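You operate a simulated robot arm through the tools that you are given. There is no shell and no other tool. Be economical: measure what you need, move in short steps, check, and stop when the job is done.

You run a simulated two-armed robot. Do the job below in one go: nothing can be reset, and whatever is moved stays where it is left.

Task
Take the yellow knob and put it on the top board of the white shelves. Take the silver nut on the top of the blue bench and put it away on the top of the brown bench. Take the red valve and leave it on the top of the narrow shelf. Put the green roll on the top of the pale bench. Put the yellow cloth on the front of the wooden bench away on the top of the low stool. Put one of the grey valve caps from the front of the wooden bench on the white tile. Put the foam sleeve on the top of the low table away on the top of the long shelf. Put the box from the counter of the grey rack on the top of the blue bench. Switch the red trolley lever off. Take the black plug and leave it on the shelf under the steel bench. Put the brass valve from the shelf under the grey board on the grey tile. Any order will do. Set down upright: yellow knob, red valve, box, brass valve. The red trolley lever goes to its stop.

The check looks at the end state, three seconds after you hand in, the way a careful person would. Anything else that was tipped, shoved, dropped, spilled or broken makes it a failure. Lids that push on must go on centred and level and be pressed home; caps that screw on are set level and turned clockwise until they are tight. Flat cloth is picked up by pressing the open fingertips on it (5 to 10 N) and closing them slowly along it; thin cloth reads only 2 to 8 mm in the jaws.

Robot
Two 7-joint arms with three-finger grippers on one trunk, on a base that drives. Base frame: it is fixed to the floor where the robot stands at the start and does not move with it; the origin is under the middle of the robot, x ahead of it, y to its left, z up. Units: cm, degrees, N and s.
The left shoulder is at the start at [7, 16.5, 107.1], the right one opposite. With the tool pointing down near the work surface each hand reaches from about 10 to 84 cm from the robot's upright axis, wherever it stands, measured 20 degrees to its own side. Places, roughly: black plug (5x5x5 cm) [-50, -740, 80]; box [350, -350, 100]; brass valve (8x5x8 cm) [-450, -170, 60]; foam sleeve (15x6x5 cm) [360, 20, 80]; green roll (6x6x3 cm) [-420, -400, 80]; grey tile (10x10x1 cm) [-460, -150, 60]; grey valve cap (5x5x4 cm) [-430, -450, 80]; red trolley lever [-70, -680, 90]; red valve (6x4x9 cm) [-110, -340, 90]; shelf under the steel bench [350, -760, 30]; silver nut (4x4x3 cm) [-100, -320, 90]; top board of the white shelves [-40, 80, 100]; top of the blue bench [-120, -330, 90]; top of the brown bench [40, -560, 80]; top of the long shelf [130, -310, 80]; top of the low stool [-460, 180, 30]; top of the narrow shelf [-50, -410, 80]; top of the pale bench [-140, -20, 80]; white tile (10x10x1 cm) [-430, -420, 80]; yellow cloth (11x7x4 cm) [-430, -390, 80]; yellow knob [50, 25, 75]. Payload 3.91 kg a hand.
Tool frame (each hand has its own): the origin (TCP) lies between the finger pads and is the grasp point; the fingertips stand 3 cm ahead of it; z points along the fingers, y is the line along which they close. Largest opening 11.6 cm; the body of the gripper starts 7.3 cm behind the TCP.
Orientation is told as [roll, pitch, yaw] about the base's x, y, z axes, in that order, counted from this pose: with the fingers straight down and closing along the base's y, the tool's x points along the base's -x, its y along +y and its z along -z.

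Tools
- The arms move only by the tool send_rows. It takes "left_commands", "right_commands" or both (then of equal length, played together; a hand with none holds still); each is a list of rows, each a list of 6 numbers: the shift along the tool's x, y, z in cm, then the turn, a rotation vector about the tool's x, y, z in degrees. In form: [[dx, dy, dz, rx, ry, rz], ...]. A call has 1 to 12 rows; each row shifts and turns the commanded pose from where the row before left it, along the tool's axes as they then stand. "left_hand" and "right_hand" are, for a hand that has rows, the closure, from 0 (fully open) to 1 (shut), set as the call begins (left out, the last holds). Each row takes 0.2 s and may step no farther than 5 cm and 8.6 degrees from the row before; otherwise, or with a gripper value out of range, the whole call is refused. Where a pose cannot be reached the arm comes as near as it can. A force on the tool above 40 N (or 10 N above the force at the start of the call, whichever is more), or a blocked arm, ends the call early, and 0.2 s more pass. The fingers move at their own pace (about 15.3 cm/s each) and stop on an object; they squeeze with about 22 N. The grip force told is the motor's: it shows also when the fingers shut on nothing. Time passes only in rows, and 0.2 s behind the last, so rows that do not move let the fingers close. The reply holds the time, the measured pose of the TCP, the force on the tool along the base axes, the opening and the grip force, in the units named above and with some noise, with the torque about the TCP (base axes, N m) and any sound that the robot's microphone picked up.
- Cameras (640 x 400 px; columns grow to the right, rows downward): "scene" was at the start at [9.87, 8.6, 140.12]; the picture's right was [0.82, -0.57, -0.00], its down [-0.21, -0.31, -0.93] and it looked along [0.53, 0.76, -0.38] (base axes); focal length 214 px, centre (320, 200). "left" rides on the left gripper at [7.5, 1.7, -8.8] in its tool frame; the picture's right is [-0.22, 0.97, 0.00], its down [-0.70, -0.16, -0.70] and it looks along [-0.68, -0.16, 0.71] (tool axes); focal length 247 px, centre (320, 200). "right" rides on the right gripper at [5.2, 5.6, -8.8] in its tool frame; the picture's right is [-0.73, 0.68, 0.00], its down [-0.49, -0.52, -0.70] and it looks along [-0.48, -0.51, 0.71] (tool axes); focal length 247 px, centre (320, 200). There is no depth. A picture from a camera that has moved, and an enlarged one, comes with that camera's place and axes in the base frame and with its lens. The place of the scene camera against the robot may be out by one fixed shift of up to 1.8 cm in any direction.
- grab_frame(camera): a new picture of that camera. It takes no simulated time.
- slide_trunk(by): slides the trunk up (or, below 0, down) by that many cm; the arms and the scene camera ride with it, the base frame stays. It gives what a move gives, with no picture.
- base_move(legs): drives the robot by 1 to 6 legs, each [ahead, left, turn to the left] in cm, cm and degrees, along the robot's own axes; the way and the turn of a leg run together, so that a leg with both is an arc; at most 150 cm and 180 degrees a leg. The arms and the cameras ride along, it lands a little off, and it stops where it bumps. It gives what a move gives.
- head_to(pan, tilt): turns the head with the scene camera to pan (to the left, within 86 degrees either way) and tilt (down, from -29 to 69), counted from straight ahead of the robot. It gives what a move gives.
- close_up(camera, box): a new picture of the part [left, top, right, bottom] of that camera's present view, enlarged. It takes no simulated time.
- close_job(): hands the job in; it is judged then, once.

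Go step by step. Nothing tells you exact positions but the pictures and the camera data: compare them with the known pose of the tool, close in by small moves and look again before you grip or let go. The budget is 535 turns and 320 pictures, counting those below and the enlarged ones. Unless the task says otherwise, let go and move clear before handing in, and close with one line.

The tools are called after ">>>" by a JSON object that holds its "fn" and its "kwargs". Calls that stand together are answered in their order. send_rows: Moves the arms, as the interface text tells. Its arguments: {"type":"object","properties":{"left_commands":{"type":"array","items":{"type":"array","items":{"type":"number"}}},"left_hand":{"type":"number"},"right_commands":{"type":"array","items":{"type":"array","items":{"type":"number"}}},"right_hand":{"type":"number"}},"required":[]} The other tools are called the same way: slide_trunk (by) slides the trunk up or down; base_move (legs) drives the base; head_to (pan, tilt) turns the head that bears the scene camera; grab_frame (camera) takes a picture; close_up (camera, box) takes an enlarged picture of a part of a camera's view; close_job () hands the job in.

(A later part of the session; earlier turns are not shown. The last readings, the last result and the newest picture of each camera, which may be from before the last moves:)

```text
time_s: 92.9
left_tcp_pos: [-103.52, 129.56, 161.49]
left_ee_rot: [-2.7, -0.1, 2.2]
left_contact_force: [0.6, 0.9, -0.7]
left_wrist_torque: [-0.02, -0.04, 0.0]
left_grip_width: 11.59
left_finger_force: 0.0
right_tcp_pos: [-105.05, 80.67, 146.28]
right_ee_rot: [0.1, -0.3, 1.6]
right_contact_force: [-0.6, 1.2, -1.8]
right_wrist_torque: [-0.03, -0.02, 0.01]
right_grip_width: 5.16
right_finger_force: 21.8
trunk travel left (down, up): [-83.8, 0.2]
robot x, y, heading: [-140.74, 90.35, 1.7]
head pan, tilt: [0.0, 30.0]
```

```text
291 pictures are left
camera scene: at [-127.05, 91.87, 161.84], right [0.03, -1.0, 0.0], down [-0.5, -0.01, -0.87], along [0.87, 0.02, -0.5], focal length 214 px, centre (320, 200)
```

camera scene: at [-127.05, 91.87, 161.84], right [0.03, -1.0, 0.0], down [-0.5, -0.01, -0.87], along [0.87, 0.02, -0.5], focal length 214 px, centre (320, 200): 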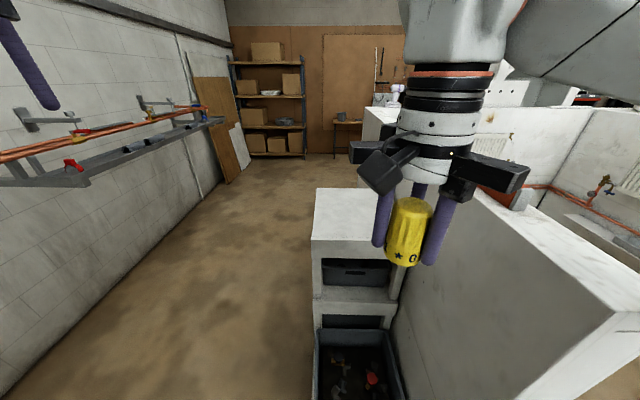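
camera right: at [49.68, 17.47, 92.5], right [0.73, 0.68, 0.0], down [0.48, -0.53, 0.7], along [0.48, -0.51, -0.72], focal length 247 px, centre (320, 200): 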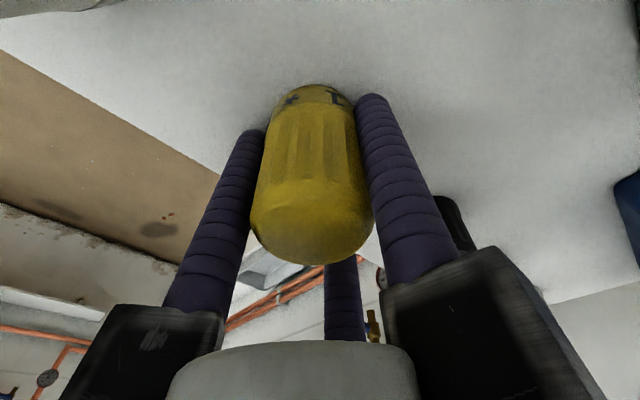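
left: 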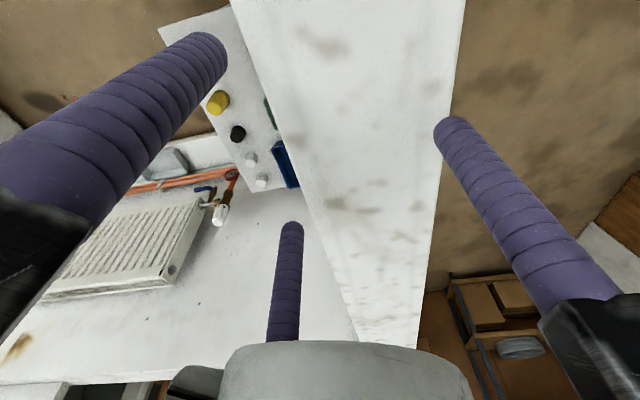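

Top board spans about x -56..-4, y up to 97. I drive 32 cm closer and check that the board is empty.

>>> {"fn": "base_move", "kwargs": {"legs": [[32, 0, -1.5]]}}

>>> {"fn": "head_to", "kwargs": {"pan": -10, "tilt": 40}}

>>> {"fn": "grab_frame", "kwargs": {"camera": "scene"}}

>>> {"fn": "grab_frame", "kwargs": {"camera": "right"}}

```text
time_s: 94.2
left_tcp_pos: [-94.35, 129.39, 161.42]
left_ee_rot: [-2.7, -0.1, 1.6]
left_contact_force: [0.4, 1.2, -0.2]
left_wrist_torque: [0.0, 0.11, -0.01]
left_grip_width: 11.62
left_finger_force: 0.0
right_tcp_pos: [-96.22, 80.55, 146.25]
right_ee_rot: [0.2, 0.2, 1.2]
right_contact_force: [0.9, 0.0, -1.6]
right_wrist_torque: [0.01, 0.12, 0.02]
right_grip_width: 4.76
right_finger_force: 22.0
trunk travel left (down, up): [-83.8, 0.2]
robot x, y, heading: [-132.89, 90.72, 1.2]
head pan, tilt: [0.0, 30.0]
stopped in leg 1: the robot was blocked; the commanded pose is now the measured one
```

```text
time_s: 94.9
left_tcp_pos: [-94.46, 129.46, 161.35]
left_ee_rot: [-2.8, -0.1, 1.8]
left_contact_force: [1.0, -0.3, 0.9]
left_wrist_torque: [0.02, 0.08, 0.03]
left_grip_width: 11.57
left_finger_force: 0.1
right_tcp_pos: [-96.47, 80.49, 146.26]
right_ee_rot: [0.1, 0.0, 1.2]
right_contact_force: [0.8, -0.6, -1.3]
right_wrist_torque: [0.01, 0.03, -0.03]
right_grip_width: 4.76
right_finger_force: 21.9
trunk travel left (down, up): [-83.8, 0.2]
robot x, y, heading: [-132.29, 90.74, 1.1]
head pan, tilt: [-10.0, 40.0]
```

```text
290 pictures are left
camera scene: at [-118.99, 90.5, 160.27], right [-0.15, -0.99, 0.0], down [-0.64, 0.1, -0.76], along [0.76, -0.12, -0.64], focal length 214 px, centre (320, 200)
```

scene: 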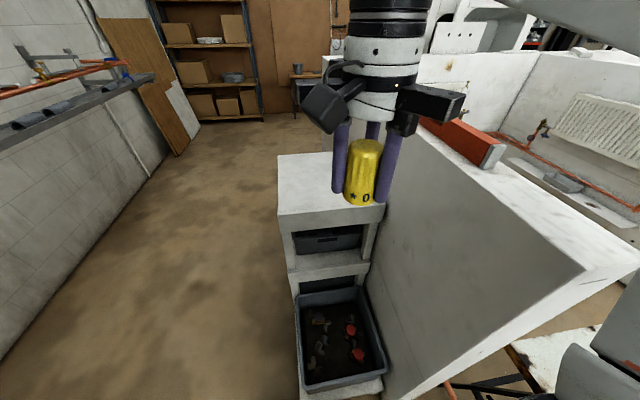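

```text
289 pictures are left
camera right: at [-101.75, 86.15, 155.21], right [0.72, 0.7, 0.0], down [0.5, -0.52, 0.7], along [0.49, -0.5, -0.72], focal length 247 px, centre (320, 200)
```

right: 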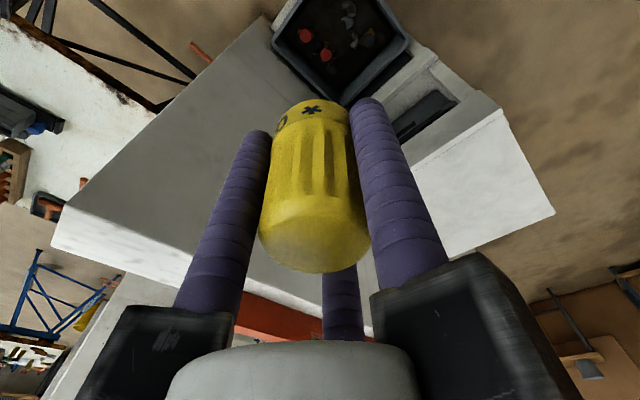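

I bumped the bin at the bottom of the shelf; I back off and instead approach the shelf from its north side.

>>> {"fn": "base_move", "kwargs": {"legs": [[-12, 0, 0], [0, 65, 0], [95, 0, 0], [0, 0, -91]]}}

>>> {"fn": "head_to", "kwargs": {"pan": 0, "tilt": 42}}

>>> {"fn": "grab_frame", "kwargs": {"camera": "scene"}}

>>> {"fn": "grab_frame", "kwargs": {"camera": "right"}}

```text
time_s: 98.6
left_tcp_pos: [-107.74, 179.57, 161.82]
left_ee_rot: [-2.3, -0.4, 1.5]
left_contact_force: [-0.3, -1.0, -0.5]
left_wrist_torque: [0.09, -0.02, -0.03]
left_grip_width: 11.6
left_finger_force: 0.1
right_tcp_pos: [-109.75, 130.9, 146.21]
right_ee_rot: [0.6, -0.3, 0.9]
right_contact_force: [0.4, -0.6, -0.9]
right_wrist_torque: [0.1, -0.02, 0.0]
right_grip_width: 4.73
right_finger_force: 22.1
trunk travel left (down, up): [-83.8, 0.2]
robot x, y, heading: [-145.13, 141.89, 1.3]
head pan, tilt: [-10.0, 40.0]
stopped in leg 2: the robot was blocked; the commanded pose is now the measured one
```

```text
time_s: 99.3
left_tcp_pos: [-107.74, 180.74, 161.58]
left_ee_rot: [-2.6, -0.4, 1.6]
left_contact_force: [-0.7, 0.6, 0.3]
left_wrist_torque: [-0.03, 0.04, 0.03]
left_grip_width: 11.59
left_finger_force: 0.1
right_tcp_pos: [-109.83, 131.78, 146.35]
right_ee_rot: [0.4, -0.2, 1.0]
right_contact_force: [0.7, 0.1, -0.3]
right_wrist_torque: [-0.01, 0.05, 0.02]
right_grip_width: 4.73
right_finger_force: 21.7
trunk travel left (down, up): [-83.8, 0.2]
robot x, y, heading: [-145.14, 142.29, 1.1]
head pan, tilt: [0.0, 42.0]
```

```text
288 pictures are left
camera scene: at [-132.46, 143.3, 160.01], right [0.02, -1.0, 0.0], down [-0.67, -0.01, -0.74], along [0.74, 0.01, -0.67], focal length 214 px, centre (320, 200)
```

scene: 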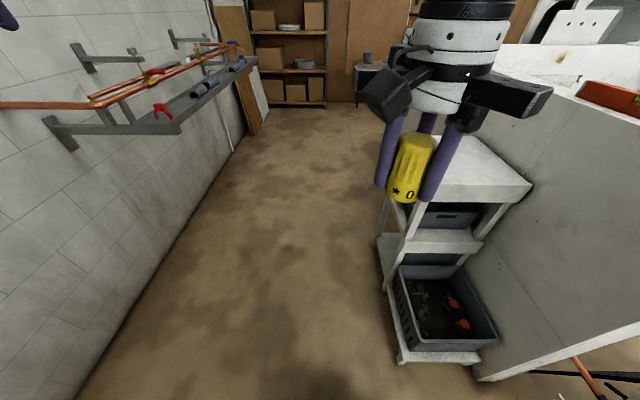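

```text
287 pictures are left
camera right: at [-115.16, 137.36, 155.36], right [0.72, 0.69, 0.01], down [0.49, -0.52, 0.7], along [0.49, -0.5, -0.72], focal length 247 px, centre (320, 200)
```

right: 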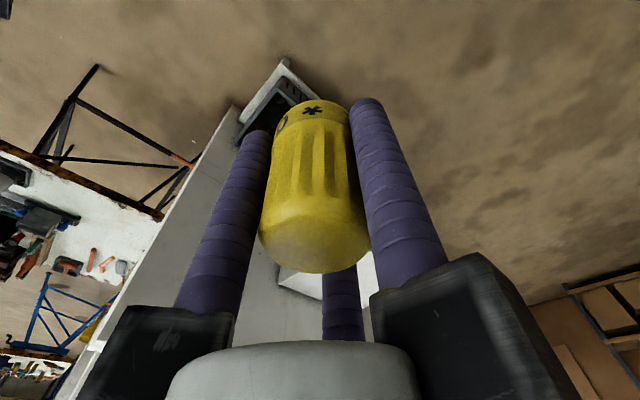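

>>> {"fn": "head_to", "kwargs": {"pan": 86, "tilt": 50}}

>>> {"fn": "grab_frame", "kwargs": {"camera": "scene"}}

```text
time_s: 100.9
left_tcp_pos: [-107.85, 180.64, 161.72]
left_ee_rot: [-2.7, -0.3, 1.5]
left_contact_force: [-0.6, -0.6, -0.3]
left_wrist_torque: [-0.01, -0.01, 0.02]
left_grip_width: 11.59
left_finger_force: 0.1
right_tcp_pos: [-109.87, 131.79, 146.33]
right_ee_rot: [0.4, -0.2, 0.9]
right_contact_force: [0.5, -0.1, -0.7]
right_wrist_torque: [0.02, 0.02, -0.01]
right_grip_width: 4.73
right_finger_force: 22.1
trunk travel left (down, up): [-83.8, 0.2]
robot x, y, heading: [-145.51, 141.95, 1.3]
head pan, tilt: [85.9, 50.0]
```

```text
286 pictures are left
camera scene: at [-140.42, 150.84, 158.9], right [1.0, -0.05, 0.0], down [-0.04, -0.76, -0.64], along [0.03, 0.64, -0.77], focal length 214 px, centre (320, 200)
```

scene: 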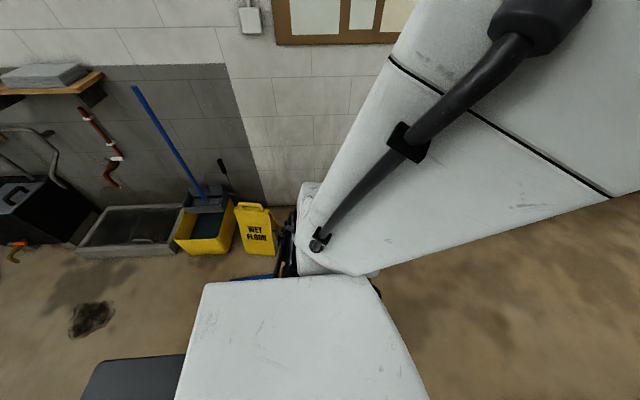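

>>> {"fn": "base_move", "kwargs": {"legs": [[0, -3, 0], [100, 0, 0], [0, 15, 0], [0, 0, -91]]}}

>>> {"fn": "head_to", "kwargs": {"pan": 0, "tilt": 42}}

>>> {"fn": "grab_frame", "kwargs": {"camera": "scene"}}

```text
time_s: 111.5
left_tcp_pos: [-8.2, 116.12, 161.69]
left_ee_rot: [-2.6, -0.3, -91.4]
left_contact_force: [0.7, -0.2, -0.1]
left_wrist_torque: [0.0, -0.01, 0.02]
left_grip_width: 11.6
left_finger_force: 0.1
right_tcp_pos: [-56.89, 120.58, 146.29]
right_ee_rot: [0.3, -0.2, -91.9]
right_contact_force: [-0.5, 0.2, -0.5]
right_wrist_torque: [-0.02, 0.02, 0.0]
right_grip_width: 4.41
right_finger_force: 22.0
trunk travel left (down, up): [-83.8, 0.2]
robot x, y, heading: [-44.65, 155.64, -91.8]
head pan, tilt: [85.9, 50.0]
```

```text
time_s: 113.1
left_tcp_pos: [-8.15, 116.12, 161.55]
left_ee_rot: [-2.7, -0.3, -91.3]
left_contact_force: [0.2, 0.4, -0.2]
left_wrist_torque: [0.02, 0.01, -0.02]
left_grip_width: 11.58
left_finger_force: 0.0
right_tcp_pos: [-56.91, 120.59, 146.35]
right_ee_rot: [0.3, -0.2, -91.9]
right_contact_force: [0.6, 1.0, -1.6]
right_wrist_torque: [-0.04, 0.0, 0.01]
right_grip_width: 4.43
right_finger_force: 22.1
trunk travel left (down, up): [-83.8, 0.2]
robot x, y, heading: [-44.7, 155.75, -91.9]
head pan, tilt: [0.0, 42.0]
```

```text
285 pictures are left
camera scene: at [-45.7, 143.22, 160.01], right [-1.0, 0.03, 0.0], down [0.02, 0.67, -0.74], along [-0.02, -0.74, -0.67], focal length 214 px, centre (320, 200)
```

scene: 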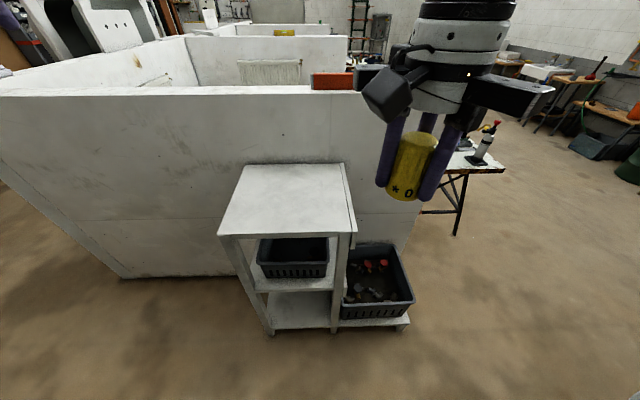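

The board spans x -60..-11, y 48..95 and is empty. I move the knob over about [-42, 82] and lower.

>>> {"fn": "send_rows", "kwargs": {"right_commands": [[-4.3, 1.7, 0, 0, 0, 0], [-4.3, 1.7, 0, 0, 0, 0], [-4.3, 1.7, 0, 0, 0, 0], [-4.3, 1.7, 0, 0, 0, 0], [-4.3, 1.7, 0, 0, 0, 0], [-4.3, 1.7, 0, 0, 0, 0], [-4.3, 1.7, 0, 0, 0, 0], [-4.3, 1.7, 0, 0, 0, 0], [-4.3, 1.7, 0, 0, 0, 0]]}}

>>> {"fn": "send_rows", "kwargs": {"right_commands": [[0, 0, 4.5, 0, 0, 0], [0, 0, 4.5, 0, 0, 0], [0, 0, 4.5, 0, 0, 0], [0, 0, 4.5, 0, 0, 0], [0, 0, 4.5, 0, 0, 0], [0, 0, 4.5, 0, 0, 0]]}}

>>> {"fn": "grab_frame", "kwargs": {"camera": "scene"}}

>>> {"fn": "grab_frame", "kwargs": {"camera": "right"}}

```text
time_s: 115.1
left_tcp_pos: [-8.28, 116.11, 161.58]
left_ee_rot: [-2.7, -0.3, -91.4]
left_contact_force: [-0.5, -0.6, 0.1]
left_wrist_torque: [0.0, -0.03, 0.03]
left_grip_width: 11.59
left_finger_force: 0.1
right_tcp_pos: [-50.36, 101.92, 146.62]
right_ee_rot: [0.3, -0.3, -91.9]
right_contact_force: [-0.1, 0.3, -0.9]
right_wrist_torque: [-0.01, -0.02, -0.01]
right_grip_width: 4.41
right_finger_force: 22.0
right hand out of reach, approached as far as the arm can: row 5, 6, 7, 8, 9
trunk travel left (down, up): [-83.8, 0.2]
robot x, y, heading: [-44.96, 155.18, -91.7]
head pan, tilt: [0.0, 42.0]
```

```text
time_s: 116.5
left_tcp_pos: [-8.05, 116.08, 161.7]
left_ee_rot: [-2.7, -0.2, -91.3]
left_contact_force: [-0.5, 0.1, 0.5]
left_wrist_torque: [0.01, 0.0, 0.02]
left_grip_width: 11.61
left_finger_force: 0.1
right_tcp_pos: [-50.04, 101.88, 119.59]
right_ee_rot: [0.3, -0.2, -91.9]
right_contact_force: [-0.5, 0.1, -2.1]
right_wrist_torque: [0.0, 0.04, -0.01]
right_grip_width: 4.45
right_finger_force: 21.7
trunk travel left (down, up): [-83.8, 0.2]
robot x, y, heading: [-44.59, 155.86, -91.8]
head pan, tilt: [0.0, 42.0]
```

```text
284 pictures are left
camera scene: at [-45.71, 143.12, 160.01], right [-1.0, 0.03, 0.0], down [0.02, 0.67, -0.74], along [-0.02, -0.74, -0.67], focal length 214 px, centre (320, 200)
```

scene: 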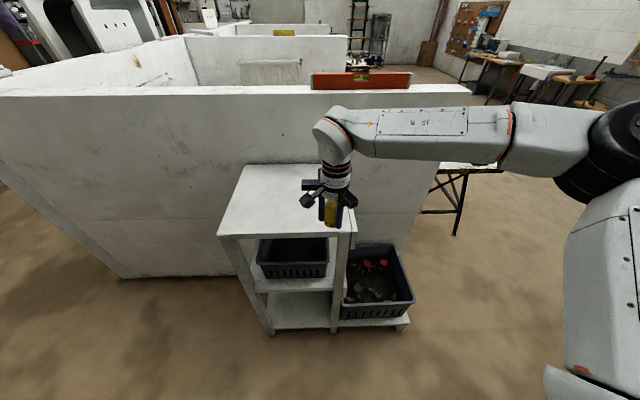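

```text
283 pictures are left
camera right: at [-44.28, 107.05, 128.57], right [0.66, -0.75, 0.01], down [-0.54, -0.47, 0.7], along [-0.52, -0.46, -0.72], focal length 247 px, centre (320, 200)
```

right: 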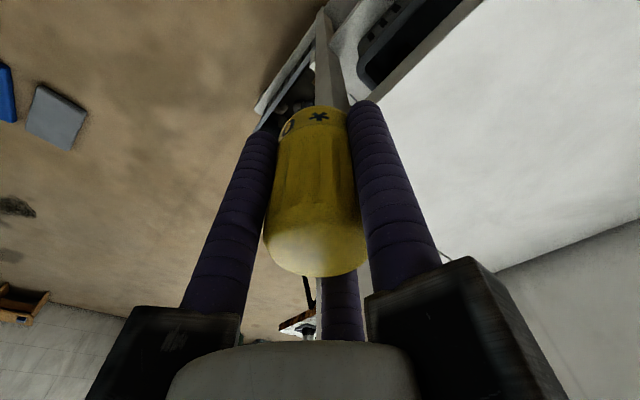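

>>> {"fn": "send_rows", "kwargs": {"right_commands": [[-4, 1.8, 0, 0, 0, 0], [-4, 1.8, 0, 0, 0, 0], [-4, 1.8, 0, 0, 0, 0], [-4, 1.8, 0, 0, 0, 0], [-4, 1.8, 0, 0, 0, 0]]}}

>>> {"fn": "grab_frame", "kwargs": {"camera": "scene"}}

>>> {"fn": "grab_frame", "kwargs": {"camera": "right"}}

```text
time_s: 117.7
left_tcp_pos: [-8.0, 115.94, 161.36]
left_ee_rot: [-2.8, -0.2, -91.3]
left_contact_force: [0.8, 0.2, -0.2]
left_wrist_torque: [0.01, 0.09, 0.02]
left_grip_width: 11.6
left_finger_force: 0.0
right_tcp_pos: [-41.92, 82.6, 119.55]
right_ee_rot: [0.1, -0.1, -91.8]
right_contact_force: [0.8, 1.2, -1.8]
right_wrist_torque: [0.0, 0.04, 0.0]
right_grip_width: 4.43
right_finger_force: 22.4
right hand out of reach, approached as far as the arm can: row 5
trunk travel left (down, up): [-83.8, 0.2]
robot x, y, heading: [-44.54, 155.75, -92.0]
head pan, tilt: [0.0, 42.0]
```

```text
282 pictures are left
camera scene: at [-45.39, 143.0, 160.0], right [-1.0, 0.03, 0.0], down [0.02, 0.67, -0.74], along [-0.03, -0.74, -0.67], focal length 214 px, centre (320, 200)
```

scene: 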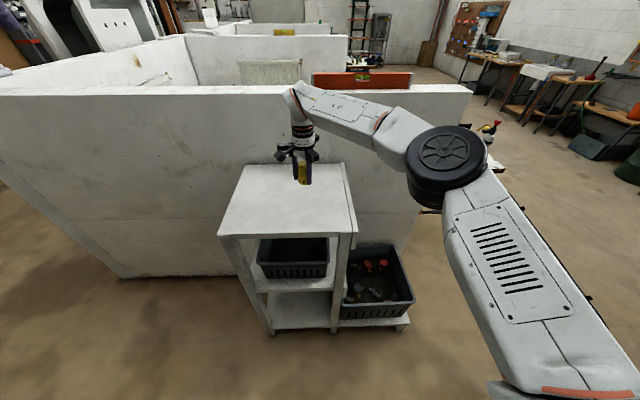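

```text
281 pictures are left
camera right: at [-36.15, 87.75, 128.47], right [0.66, -0.75, 0.0], down [-0.54, -0.47, 0.7], along [-0.53, -0.46, -0.71], focal length 247 px, centre (320, 200)
```

right: 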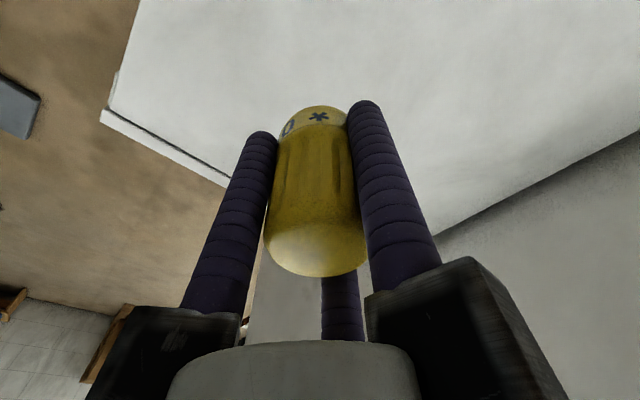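

>>> {"fn": "send_rows", "kwargs": {"right_commands": [[0, 0, 3, 0, 0, 0], [0, 0, 3, 0, 0, 0], [0, 0, 3, 0, 0, 0]]}}

>>> {"fn": "send_rows", "kwargs": {"right_commands": [[0, 0, 1, 0, 0, 0], [0, 0, 0.7, 0, 0, 0], [0, 0, 0.7, 0, 0, 0], [0, 0, 0.5, 0, 0, 0]]}}

>>> {"fn": "grab_frame", "kwargs": {"camera": "right"}}

```text
time_s: 118.5
left_tcp_pos: [-8.32, 116.11, 161.56]
left_ee_rot: [-2.7, -0.3, -91.3]
left_contact_force: [0.7, 0.5, 0.7]
left_wrist_torque: [-0.01, -0.02, -0.02]
left_grip_width: 11.6
left_finger_force: 0.1
right_tcp_pos: [-42.15, 82.61, 110.64]
right_ee_rot: [0.4, -0.2, -92.0]
right_contact_force: [-0.2, 0.4, -1.2]
right_wrist_torque: [0.03, 0.0, 0.0]
right_grip_width: 4.44
right_finger_force: 22.0
trunk travel left (down, up): [-83.8, 0.2]
robot x, y, heading: [-44.86, 155.59, -91.8]
head pan, tilt: [0.0, 42.0]
```

```text
time_s: 119.5
left_tcp_pos: [-8.1, 116.53, 161.76]
left_ee_rot: [-2.7, -0.3, -91.3]
left_contact_force: [0.7, 0.6, 0.3]
left_wrist_torque: [0.02, 0.03, 0.03]
left_grip_width: 11.6
left_finger_force: 0.1
right_tcp_pos: [-41.96, 82.77, 108.39]
right_ee_rot: [0.4, -0.5, -92.0]
right_contact_force: [-3.0, 0.1, 40.0]
right_wrist_torque: [-0.4, 0.44, -0.13]
right_grip_width: 4.45
right_finger_force: 21.8
trunk travel left (down, up): [-83.8, 0.2]
robot x, y, heading: [-45.43, 155.97, -91.7]
head pan, tilt: [0.0, 42.0]
```

```text
280 pictures are left
camera right: at [-36.29, 87.97, 117.23], right [0.66, -0.76, 0.01], down [-0.54, -0.46, 0.7], along [-0.52, -0.47, -0.71], focal length 247 px, centre (320, 200)
```

right: 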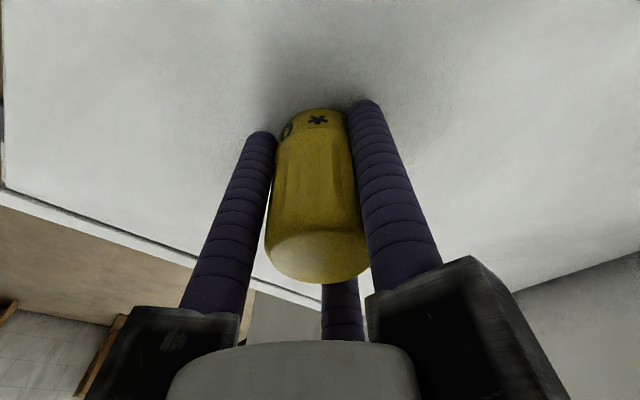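

Contact made. I ease up slightly, open, and rise clear.

>>> {"fn": "send_rows", "kwargs": {"right_commands": [[0, 0, -0.3, 0, 0, 0], [0, 0, 0, 0, 0, 0]]}}

>>> {"fn": "send_rows", "kwargs": {"right_commands": [[0, 0, 0, 0, 0, 0], [0, 0, 0, 0, 0, 0]], "right_hand": 0.3}}

>>> {"fn": "grab_frame", "kwargs": {"camera": "right"}}

```text
time_s: 120.1
left_tcp_pos: [-8.12, 116.25, 161.66]
left_ee_rot: [-2.7, -0.4, -91.4]
left_contact_force: [-0.9, 0.2, -1.2]
left_wrist_torque: [0.01, -0.01, 0.04]
left_grip_width: 11.62
left_finger_force: 0.1
right_tcp_pos: [-41.92, 82.74, 108.15]
right_ee_rot: [0.1, -0.3, -91.8]
right_contact_force: [1.9, -6.1, 20.1]
right_wrist_torque: [-0.35, 0.14, 0.05]
right_grip_width: 4.43
right_finger_force: 22.0
trunk travel left (down, up): [-83.8, 0.2]
robot x, y, heading: [-44.9, 156.0, -91.7]
head pan, tilt: [0.0, 42.0]
```

```text
time_s: 120.7
left_tcp_pos: [-8.11, 116.11, 161.55]
left_ee_rot: [-2.7, -0.3, -91.3]
left_contact_force: [-0.2, -0.7, 0.5]
left_wrist_torque: [-0.02, -0.01, 0.01]
left_grip_width: 11.58
left_finger_force: 0.1
right_tcp_pos: [-41.9, 82.75, 108.02]
right_ee_rot: [0.4, 0.0, -91.9]
right_contact_force: [5.1, -3.1, 6.0]
right_wrist_torque: [0.14, -0.01, -0.1]
right_grip_width: 7.82
right_finger_force: 0.0
trunk travel left (down, up): [-83.8, 0.2]
robot x, y, heading: [-44.6, 155.58, -91.6]
head pan, tilt: [0.0, 42.0]
```

```text
279 pictures are left
camera right: at [-36.23, 87.92, 117.0], right [0.66, -0.75, 0.0], down [-0.54, -0.47, 0.7], along [-0.52, -0.46, -0.72], focal length 247 px, centre (320, 200)
```

right: 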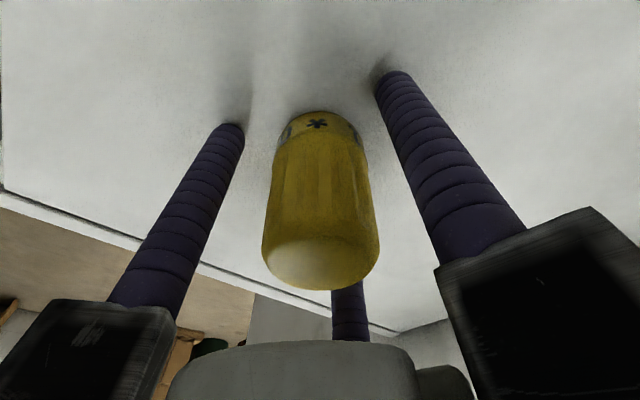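

>>> {"fn": "send_rows", "kwargs": {"right_commands": [[0, 0, -2, 0, 0, 0], [0, 0, -4, 0, 0, 0], [0, 0, -5, 0, 0, 0], [0, 0, -5, 0, 0, 0]]}}

>>> {"fn": "grab_frame", "kwargs": {"camera": "right"}}

>>> {"fn": "close_up", "kwargs": {"camera": "scene", "box": [200, 100, 420, 260]}}

```text
time_s: 121.7
left_tcp_pos: [-8.08, 116.17, 161.68]
left_ee_rot: [-2.7, -0.3, -91.3]
left_contact_force: [0.5, -0.4, -0.2]
left_wrist_torque: [0.02, 0.01, -0.01]
left_grip_width: 11.59
left_finger_force: 0.0
right_tcp_pos: [-41.99, 82.66, 120.27]
right_ee_rot: [0.2, -0.1, -91.9]
right_contact_force: [1.0, -0.7, -0.4]
right_wrist_torque: [-0.02, -0.01, -0.02]
right_grip_width: 8.12
right_finger_force: 0.0
right hand out of reach, approached as far as the arm can: row 4
trunk travel left (down, up): [-83.8, 0.2]
robot x, y, heading: [-44.94, 155.59, -91.8]
head pan, tilt: [0.0, 42.0]
```

```text
278 pictures are left
camera right: at [-36.27, 87.86, 129.37], right [0.66, -0.75, 0.01], down [-0.54, -0.47, 0.7], along [-0.52, -0.46, -0.72], focal length 247 px, centre (320, 200)
```

right: 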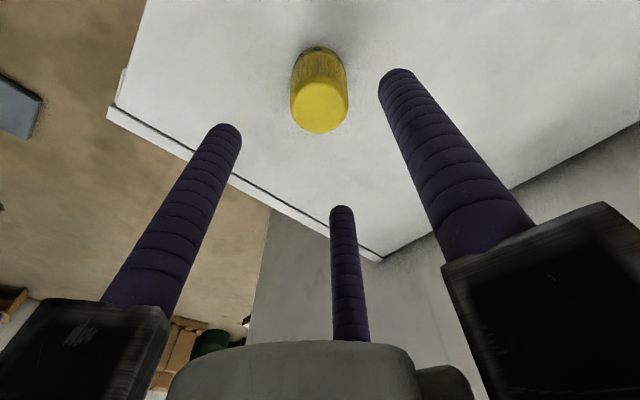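

```text
2.50 times, centred on (310, 180) of scene
camera zoom: at [-45.7, 143.2, 160.01], right [-1.0, 0.03, 0.0], down [0.02, 0.67, -0.74], along [-0.02, -0.74, -0.67], focal length 536 px, centre (345, 250)
```

zoom: 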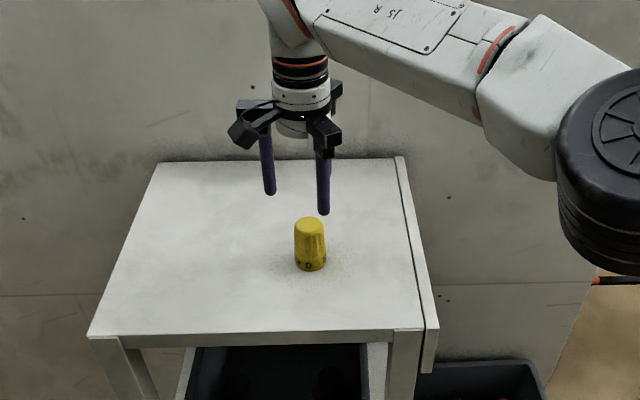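

Knob placed upright. I retract the right hand and head east along the corridor for the foam sleeve.

>>> {"fn": "send_rows", "kwargs": {"right_commands": [[4.7, -0.8, 0, 0, 0, 0], [4.7, -0.8, 0, 0, 0, 0], [4.5, -0.8, -2, 0, 0, 0], [4.5, -0.8, -2, 0, 0, 0], [4.5, -0.8, -2, 0, 0, 0], [4.5, -0.8, -2, 0, 0, 0], [4.5, -0.8, -2, 0, 0, 0], [4.5, -0.8, -2, 0, 0, 0]], "right_hand": 0}}

>>> {"fn": "base_move", "kwargs": {"legs": [[0, 0, 91.5], [120, 0, 0]]}}

>>> {"fn": "head_to", "kwargs": {"pan": -20, "tilt": 20}}

>>> {"fn": "grab_frame", "kwargs": {"camera": "scene"}}

```text
time_s: 123.5
left_tcp_pos: [-8.21, 116.45, 161.69]
left_ee_rot: [-2.7, -0.4, -91.3]
left_contact_force: [-0.2, 0.7, 0.0]
left_wrist_torque: [-0.08, -0.05, -0.01]
left_grip_width: 11.61
left_finger_force: 0.1
right_tcp_pos: [-47.73, 119.77, 132.21]
right_ee_rot: [0.4, -0.3, -91.9]
right_contact_force: [-0.3, 0.0, 0.4]
right_wrist_torque: [-0.04, 0.01, 0.01]
right_grip_width: 11.6
right_finger_force: 0.0
trunk travel left (down, up): [-83.8, 0.2]
robot x, y, heading: [-44.57, 155.74, -91.7]
head pan, tilt: [0.0, 42.0]
```

```text
time_s: 133.7
left_tcp_pos: [115.35, 195.18, 161.7]
left_ee_rot: [-2.7, -0.3, 0.7]
left_contact_force: [-0.6, 0.4, 0.2]
left_wrist_torque: [-0.01, 0.0, -0.02]
left_grip_width: 11.58
left_finger_force: 0.1
right_tcp_pos: [113.55, 155.6, 132.2]
right_ee_rot: [0.3, -0.3, 0.0]
right_contact_force: [-0.1, 0.4, 0.4]
right_wrist_torque: [-0.01, -0.03, -0.01]
right_grip_width: 11.6
right_finger_force: 0.1
trunk travel left (down, up): [-83.8, 0.2]
robot x, y, heading: [77.74, 157.3, 0.3]
head pan, tilt: [0.0, 42.0]
```

```text
time_s: 134.5
left_tcp_pos: [115.62, 195.32, 161.61]
left_ee_rot: [-2.7, -0.3, 0.7]
left_contact_force: [0.2, -0.2, -0.2]
left_wrist_torque: [0.02, 0.03, 0.0]
left_grip_width: 11.59
left_finger_force: 0.0
right_tcp_pos: [113.67, 155.59, 132.11]
right_ee_rot: [0.3, -0.3, 0.2]
right_contact_force: [-0.3, 0.0, 0.5]
right_wrist_torque: [-0.04, 0.0, -0.01]
right_grip_width: 11.63
right_finger_force: 0.1
trunk travel left (down, up): [-83.8, 0.2]
robot x, y, heading: [77.42, 157.32, 0.1]
head pan, tilt: [-20.0, 20.0]
```

```text
276 pictures are left
camera scene: at [90.76, 154.98, 163.44], right [-0.34, -0.94, 0.0], down [-0.32, 0.12, -0.94], along [0.88, -0.32, -0.34], focal length 214 px, centre (320, 200)
```

scene: 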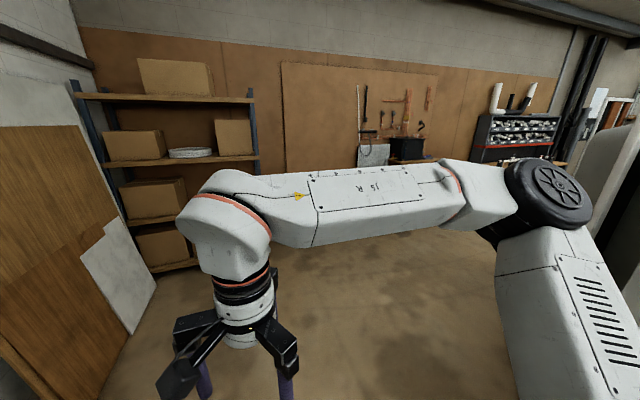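

>>> {"fn": "base_move", "kwargs": {"legs": [[110, 0, 0], [0, 0, -40]]}}

>>> {"fn": "head_to", "kwargs": {"pan": 0, "tilt": 25}}

>>> {"fn": "grab_frame", "kwargs": {"camera": "scene"}}

```text
time_s: 142.1
left_tcp_pos: [243.08, 164.6, 161.69]
left_ee_rot: [-2.7, -0.3, -38.0]
left_contact_force: [-0.3, 0.8, 1.0]
left_wrist_torque: [0.0, 0.01, 0.0]
left_grip_width: 11.62
left_finger_force: 0.1
right_tcp_pos: [217.01, 134.93, 132.22]
right_ee_rot: [0.3, -0.2, -38.6]
right_contact_force: [0.5, 0.3, 0.3]
right_wrist_torque: [-0.01, -0.02, -0.02]
right_grip_width: 11.62
right_finger_force: 0.0
trunk travel left (down, up): [-83.8, 0.2]
robot x, y, heading: [189.77, 158.98, -38.2]
head pan, tilt: [-20.0, 20.0]
```

```text
time_s: 142.9
left_tcp_pos: [243.13, 164.61, 161.63]
left_ee_rot: [-2.7, -0.3, -37.9]
left_contact_force: [-0.1, -1.3, 0.7]
left_wrist_torque: [-0.02, 0.0, 0.02]
left_grip_width: 11.61
left_finger_force: 0.1
right_tcp_pos: [216.96, 134.89, 132.16]
right_ee_rot: [0.3, -0.2, -38.5]
right_contact_force: [0.0, -0.3, -0.8]
right_wrist_torque: [-0.01, -0.01, -0.01]
right_grip_width: 11.61
right_finger_force: 0.1
trunk travel left (down, up): [-83.8, 0.2]
robot x, y, heading: [189.78, 158.67, -38.4]
head pan, tilt: [0.0, 25.0]
```

```text
275 pictures are left
camera scene: at [200.27, 150.76, 162.64], right [-0.62, -0.78, 0.0], down [-0.33, 0.26, -0.91], along [0.71, -0.56, -0.42], focal length 214 px, centre (320, 200)
```

scene: 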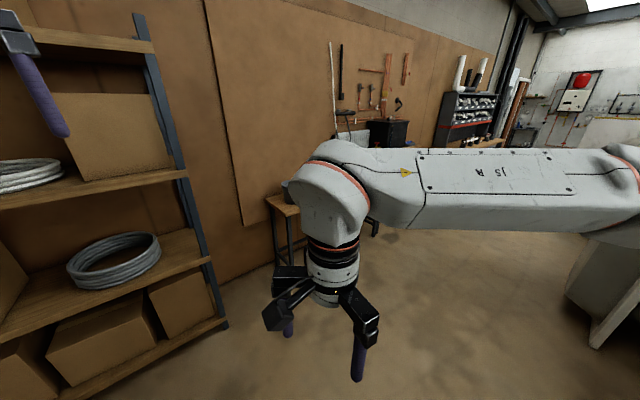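

>>> {"fn": "base_move", "kwargs": {"legs": [[40, 0, 0], [0, 0, -50], [70, 0, 0]]}}

>>> {"fn": "head_to", "kwargs": {"pan": 75, "tilt": 30}}

>>> {"fn": "grab_frame", "kwargs": {"camera": "scene"}}

>>> {"fn": "head_to", "kwargs": {"pan": 20, "tilt": 30}}

>>> {"fn": "grab_frame", "kwargs": {"camera": "scene"}}

```text
time_s: 151.1
left_tcp_pos: [261.41, 26.66, 161.6]
left_ee_rot: [-2.7, -0.4, -88.0]
left_contact_force: [0.7, -0.2, 0.3]
left_wrist_torque: [-0.03, -0.02, 0.04]
left_grip_width: 11.6
left_finger_force: 0.1
right_tcp_pos: [221.62, 27.58, 132.23]
right_ee_rot: [0.3, -0.3, -88.6]
right_contact_force: [0.2, 0.7, -0.7]
right_wrist_torque: [0.0, 0.03, 0.02]
right_grip_width: 11.6
right_finger_force: 0.0
trunk travel left (down, up): [-83.8, 0.2]
robot x, y, heading: [222.58, 63.87, -88.5]
head pan, tilt: [0.0, 25.0]
```

```text
time_s: 152.6
left_tcp_pos: [261.29, 26.5, 161.67]
left_ee_rot: [-2.6, -0.3, -88.0]
left_contact_force: [-0.6, -0.1, 0.1]
left_wrist_torque: [0.0, 0.01, 0.01]
left_grip_width: 11.62
left_finger_force: 0.1
right_tcp_pos: [221.74, 27.44, 132.17]
right_ee_rot: [0.3, -0.2, -88.6]
right_contact_force: [-0.2, 0.1, 0.2]
right_wrist_torque: [0.02, -0.02, 0.02]
right_grip_width: 11.6
right_finger_force: 0.1
trunk travel left (down, up): [-83.8, 0.2]
robot x, y, heading: [222.19, 63.86, -88.9]
head pan, tilt: [75.0, 30.0]
```

```text
274 pictures are left
camera scene: at [230.89, 57.52, 161.85], right [-0.24, -0.97, 0.0], down [-0.49, 0.12, -0.87], along [0.84, -0.2, -0.5], focal length 214 px, centre (320, 200)
```

scene: 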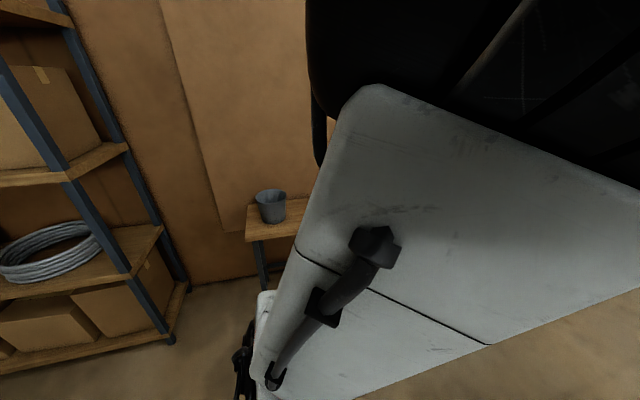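

```text
time_s: 153.8
left_tcp_pos: [261.39, 26.3, 161.53]
left_ee_rot: [-2.7, -0.3, -88.0]
left_contact_force: [0.4, 0.9, 0.6]
left_wrist_torque: [-0.02, 0.0, 0.0]
left_grip_width: 11.59
left_finger_force: 0.1
right_tcp_pos: [221.76, 27.49, 132.13]
right_ee_rot: [0.3, -0.3, -88.5]
right_contact_force: [0.3, 0.4, 0.2]
right_wrist_torque: [0.0, -0.01, 0.01]
right_grip_width: 11.58
right_finger_force: 0.0
trunk travel left (down, up): [-83.8, 0.2]
robot x, y, heading: [222.09, 63.86, -88.3]
head pan, tilt: [20.0, 30.0]
```

```text
273 pictures are left
camera scene: at [226.25, 51.84, 161.24], right [-0.89, -0.47, 0.0], down [-0.26, 0.49, -0.83], along [0.39, -0.73, -0.56], focal length 214 px, centre (320, 200)
```

scene: 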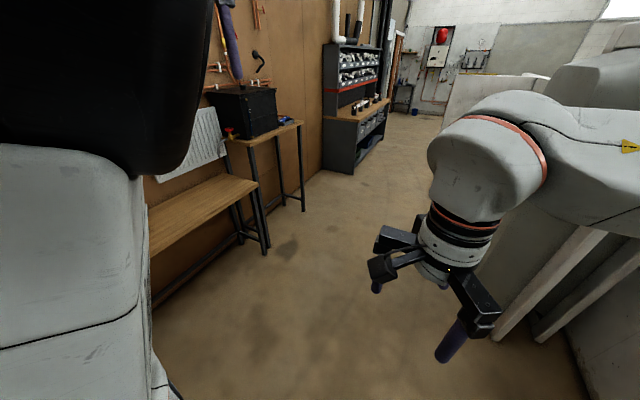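

The low bench front edge is at x≈325. I face it and move a bit closer.

>>> {"fn": "base_move", "kwargs": {"legs": [[25, 0, 0], [0, 0, 88], [35, 0, 0]]}}

>>> {"fn": "head_to", "kwargs": {"pan": 0, "tilt": 35}}

>>> {"fn": "grab_frame", "kwargs": {"camera": "scene"}}

```text
time_s: 161.3
left_tcp_pos: [297.37, 74.01, 161.82]
left_ee_rot: [-2.6, -0.4, -1.5]
left_contact_force: [0.2, 0.7, 0.2]
left_wrist_torque: [0.0, -0.03, -0.02]
left_grip_width: 11.58
left_finger_force: 0.0
right_tcp_pos: [293.91, 34.54, 132.3]
right_ee_rot: [0.3, -0.3, -2.0]
right_contact_force: [-0.8, -0.3, -0.6]
right_wrist_torque: [-0.02, 0.01, 0.01]
right_grip_width: 11.62
right_finger_force: 0.1
trunk travel left (down, up): [-83.8, 0.2]
robot x, y, heading: [257.91, 36.96, -2.2]
head pan, tilt: [20.0, 30.0]
```

```text
time_s: 162.1
left_tcp_pos: [297.49, 73.81, 161.75]
left_ee_rot: [-2.6, -0.4, -1.6]
left_contact_force: [0.1, 0.1, -0.1]
left_wrist_torque: [0.03, -0.03, 0.0]
left_grip_width: 11.57
left_finger_force: 0.2
right_tcp_pos: [294.17, 34.37, 132.32]
right_ee_rot: [0.4, -0.1, -2.0]
right_contact_force: [-0.3, 0.5, -0.6]
right_wrist_torque: [-0.02, 0.02, 0.0]
right_grip_width: 11.61
right_finger_force: 0.0
trunk travel left (down, up): [-83.8, 0.2]
robot x, y, heading: [258.23, 37.68, -2.0]
head pan, tilt: [0.0, 35.0]
```

```text
272 pictures are left
camera scene: at [271.39, 37.85, 161.06], right [-0.03, -1.0, 0.0], down [-0.57, 0.02, -0.82], along [0.82, -0.03, -0.57], focal length 214 px, centre (320, 200)
```

scene: 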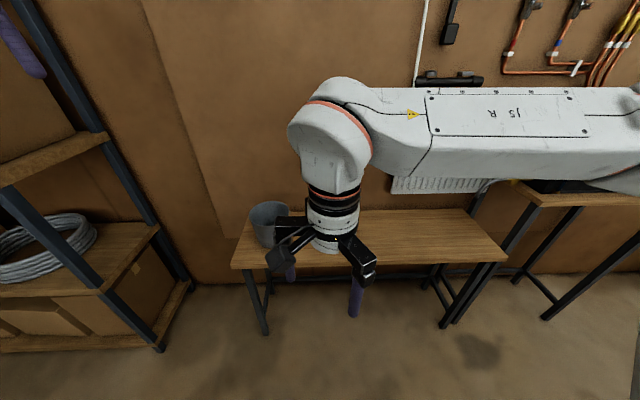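

>>> {"fn": "grab_frame", "kwargs": {"camera": "right"}}

>>> {"fn": "grab_frame", "kwargs": {"camera": "left"}}

```text
271 pictures are left
camera right: at [289.07, 40.34, 141.16], right [0.76, 0.65, 0.01], down [0.46, -0.54, 0.7], along [0.46, -0.53, -0.72], focal length 247 px, centre (320, 200)
```

right: 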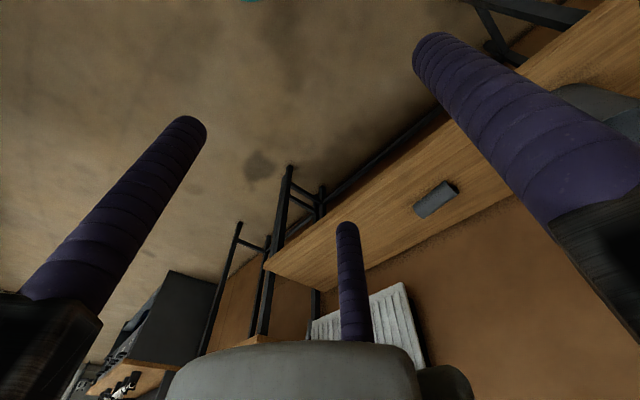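

```text
270 pictures are left
camera left: at [290.13, 76.31, 170.3], right [0.25, 0.97, -0.04], down [0.69, -0.15, 0.71], along [0.68, -0.21, -0.7], focal length 247 px, centre (320, 200)
```

left: 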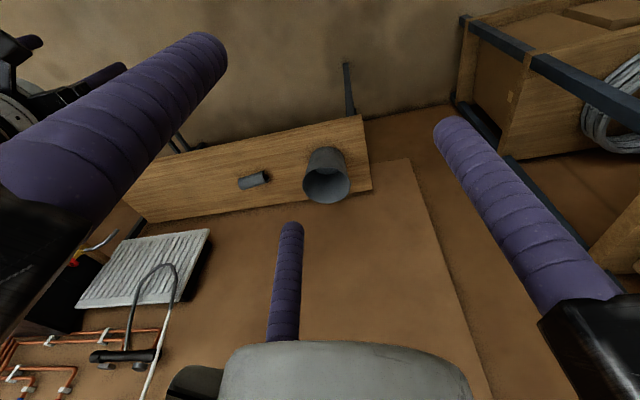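

Foam sleeve is at about [352.5, 23.3, 84], lying along y. I'll take it with the left hand: sidestep so it lies to my left, approach, lower the trunk.

>>> {"fn": "base_move", "kwargs": {"legs": [[0, -32, 2], [22, 0, 0]]}}

>>> {"fn": "slide_trunk", "kwargs": {"by": -20}}

>>> {"fn": "head_to", "kwargs": {"pan": 15, "tilt": 40}}

>>> {"fn": "grab_frame", "kwargs": {"camera": "scene"}}

```text
time_s: 165.5
left_tcp_pos: [316.69, 43.82, 161.65]
left_ee_rot: [-2.7, -0.6, 1.1]
left_contact_force: [-0.3, 0.8, -0.1]
left_wrist_torque: [0.04, -0.05, -0.01]
left_grip_width: 11.59
left_finger_force: 0.1
right_tcp_pos: [315.18, 4.22, 132.4]
right_ee_rot: [0.3, -0.3, 0.5]
right_contact_force: [0.2, -0.2, 0.9]
right_wrist_torque: [0.03, -0.05, 0.0]
right_grip_width: 11.6
right_finger_force: 0.0
trunk travel left (down, up): [-83.8, 0.2]
robot x, y, heading: [279.06, 5.01, 0.4]
head pan, tilt: [0.0, 35.0]
```

```text
time_s: 167.7
left_tcp_pos: [317.04, 43.72, 141.66]
left_ee_rot: [-2.7, -0.3, 1.1]
left_contact_force: [0.0, 1.1, -0.4]
left_wrist_torque: [0.0, -0.02, -0.03]
left_grip_width: 11.62
left_finger_force: 0.1
right_tcp_pos: [315.39, 4.14, 112.2]
right_ee_rot: [0.3, -0.3, 0.5]
right_contact_force: [0.8, 0.7, -0.2]
right_wrist_torque: [-0.02, -0.01, 0.0]
right_grip_width: 11.59
right_finger_force: 0.0
trunk travel left (down, up): [-63.8, 20.2]
robot x, y, heading: [279.47, 5.31, 0.5]
head pan, tilt: [0.0, 35.0]
```

```text
time_s: 168.5
left_tcp_pos: [317.22, 43.77, 141.7]
left_ee_rot: [-2.7, -0.3, 1.2]
left_contact_force: [0.6, 0.5, 0.1]
left_wrist_torque: [0.01, 0.02, -0.01]
left_grip_width: 11.6
left_finger_force: 0.1
right_tcp_pos: [315.4, 4.21, 112.15]
right_ee_rot: [0.3, -0.3, 0.5]
right_contact_force: [-0.3, -0.3, -0.2]
right_wrist_torque: [0.02, 0.0, -0.03]
right_grip_width: 11.59
right_finger_force: 0.1
trunk travel left (down, up): [-63.8, 20.2]
robot x, y, heading: [279.41, 5.27, 0.3]
head pan, tilt: [15.0, 40.0]
```

```text
269 pictures are left
camera scene: at [292.01, 8.72, 140.31], right [0.27, -0.96, 0.0], down [-0.62, -0.17, -0.77], along [0.74, 0.2, -0.64], focal length 214 px, centre (320, 200)
```

scene: 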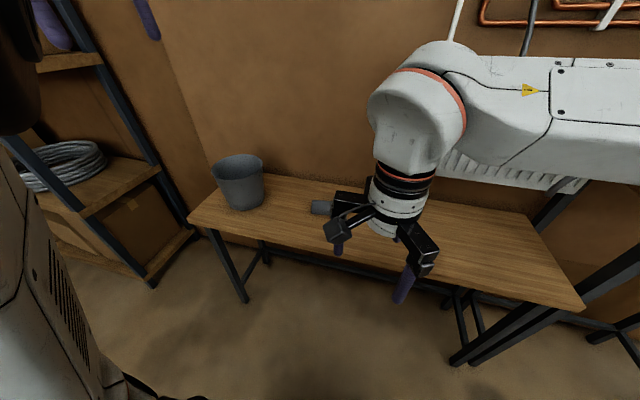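

>>> {"fn": "send_rows", "kwargs": {"left_commands": [[0, 0, 0, -2.7, 0, 0], [0, 0, 0, 0, 0, 8.3], [0, 0, 0, 0, 0, 8.3], [0, 0, 1, 0, 0, 8.3], [0, 0, 2, 0, 0, 8.3], [0, 0, 2, 0, 0, 8.3], [0, 0, 2, 0, 0, 8.3], [0, 0, 2, 0, 0, 8.3], [0, 0, 2, 0, 0, 8.3], [0, 0, 2, 0, 0, 8.3], [0, 0, 2, 0, 0, 8.3], [0, 0, 2, 0, 0, 8.3]], "right_commands": [[1, -1.5, 0, 0, 0, 0], [1, -1.5, 0, 0, 0, 0], [1, -1.5, 0, 0, 0, 0], [1, -1.5, 0, 0, 0, 0], [1, -1.5, 0, 0, 0, 0], [1, -1.5, 0, 0, 0, 0], [1, -1.5, 0, 0, 0, 0], [1, -1.5, 0, 0, 0, 0], [0, -1.5, 0, 0, 0, 0], [0, -1.5, 0, 0, 0, 0], [0, -1.5, 0, 0, 0, 0], [0, -1.5, 0, 0, 0, 0]]}}

```text
time_s: 171.1
left_tcp_pos: [319.64, 48.14, 124.6]
left_ee_rot: [-0.3, -2.8, -89.3]
left_contact_force: [-0.1, -0.8, 0.4]
left_wrist_torque: [0.0, 0.01, -0.03]
left_grip_width: 11.62
left_finger_force: 0.1
left hand out of reach, approached as far as the arm can: row 6, 7, 8, 9, 10, 11
right_tcp_pos: [307.77, -13.89, 111.99]
right_ee_rot: [0.3, -0.2, 0.6]
right_contact_force: [-0.1, -1.2, 0.3]
right_wrist_torque: [-0.01, -0.02, 0.01]
right_grip_width: 11.59
right_finger_force: 0.1
trunk travel left (down, up): [-63.8, 20.2]
robot x, y, heading: [279.46, 5.58, 0.4]
head pan, tilt: [15.0, 40.0]
```

>>> {"fn": "send_rows", "kwargs": {"left_commands": [[-2.5, 3.3, 0.5, 2.8, 0, 0], [-2.5, 3.3, 1, 0, 0, 0], [-2.5, 3.3, 1, 0, 0, 0], [-2.5, 3.3, 1, 0, 0, 0], [-2.5, 3.3, 1, 0, 0, 0], [-2.5, 3.3, 1.5, 0, 0, 0], [-2.5, 3.3, 2, 0, 0, 0], [-2.5, 3.3, 2, 0, 0, 0], [-2.5, 3.3, 2, 0, 0, 0], [-2.5, 3.2, 2, 0, 0, 0]]}}

>>> {"fn": "grab_frame", "kwargs": {"camera": "left"}}

>>> {"fn": "grab_frame", "kwargs": {"camera": "scene"}}

```text
time_s: 173.3
left_tcp_pos: [352.0, 21.31, 110.5]
left_ee_rot: [-2.6, 0.0, -90.1]
left_contact_force: [0.3, -0.4, 0.1]
left_wrist_torque: [0.02, 0.01, 0.04]
left_grip_width: 11.61
left_finger_force: 0.1
right_tcp_pos: [307.7, -13.91, 111.96]
right_ee_rot: [0.4, -0.1, 0.5]
right_contact_force: [0.0, -0.1, 0.5]
right_wrist_torque: [0.04, 0.05, -0.03]
right_grip_width: 11.58
right_finger_force: 0.0
trunk travel left (down, up): [-63.8, 20.2]
robot x, y, heading: [279.17, 5.36, 0.7]
head pan, tilt: [15.0, 40.0]
```

```text
268 pictures are left
camera left: at [354.23, 28.92, 119.2], right [0.97, -0.23, -0.04], down [-0.13, -0.7, 0.71], along [-0.19, -0.68, -0.71], focal length 247 px, centre (320, 200)
```

left: 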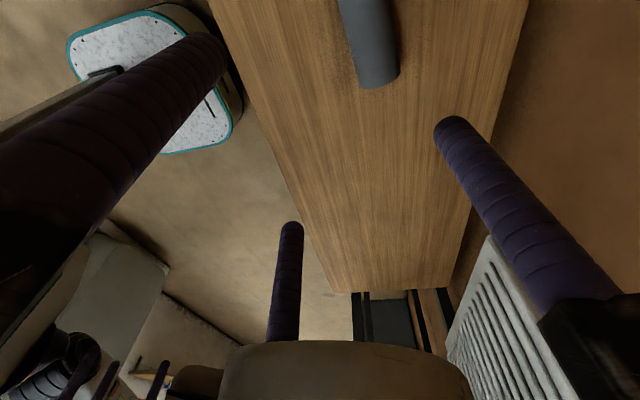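

```text
267 pictures are left
camera scene: at [292.27, 8.6, 140.29], right [0.27, -0.96, 0.0], down [-0.62, -0.17, -0.76], along [0.74, 0.21, -0.64], focal length 214 px, centre (320, 200)
```

scene: 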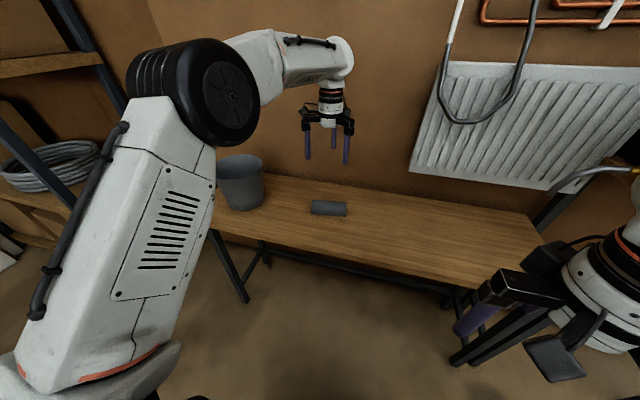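

>>> {"fn": "send_rows", "kwargs": {"left_commands": [[0.8, 0, 4, 0, 2.6, 0], [0.8, 0.7, 4, 0, 0, 0], [0, 0.8, 4, 0, 0, 0]]}}

>>> {"fn": "grab_frame", "kwargs": {"camera": "left"}}

>>> {"fn": "close_up", "kwargs": {"camera": "scene", "box": [240, 110, 420, 240]}}

```text
time_s: 174.1
left_tcp_pos: [353.15, 23.41, 98.65]
left_ee_rot: [-2.5, 2.6, -90.3]
left_contact_force: [0.2, -0.2, -0.2]
left_wrist_torque: [0.02, 0.02, -0.02]
left_grip_width: 11.59
left_finger_force: 0.0
right_tcp_pos: [307.85, -13.84, 111.99]
right_ee_rot: [0.3, -0.2, 0.4]
right_contact_force: [0.2, -0.6, 0.3]
right_wrist_torque: [0.0, 0.01, 0.03]
right_grip_width: 11.58
right_finger_force: 0.0
trunk travel left (down, up): [-63.8, 20.2]
robot x, y, heading: [279.28, 5.38, 0.6]
head pan, tilt: [15.0, 40.0]
```

```text
266 pictures are left
camera left: at [355.35, 30.55, 107.62], right [0.97, -0.23, -0.05], down [-0.13, -0.73, 0.67], along [-0.19, -0.65, -0.74], focal length 247 px, centre (320, 200)
```

left: 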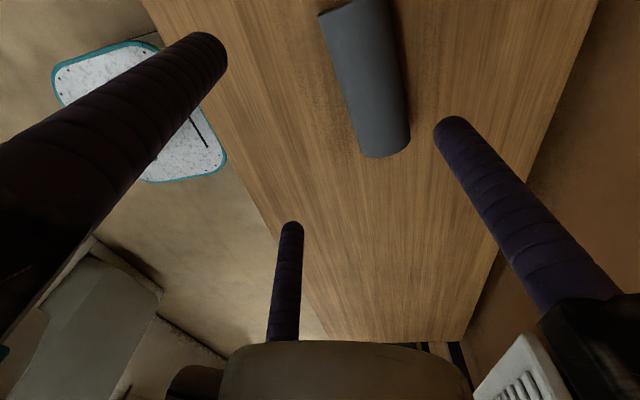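

```text
3.08 times, centred on (330, 175) of scene
camera zoom: at [292.13, 8.72, 140.3], right [0.27, -0.96, 0.0], down [-0.62, -0.17, -0.77], along [0.74, 0.21, -0.64], focal length 660 px, centre (289, 277)
```

zoom: 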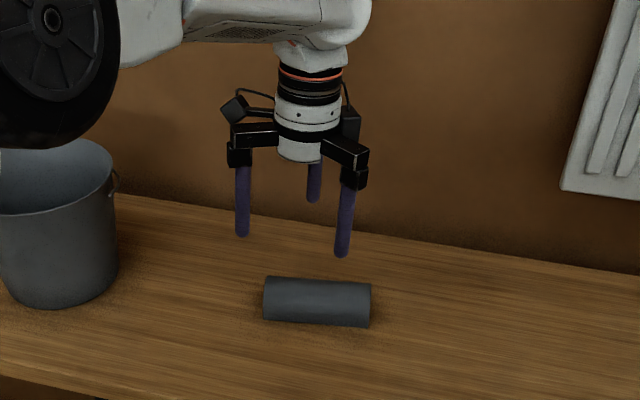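

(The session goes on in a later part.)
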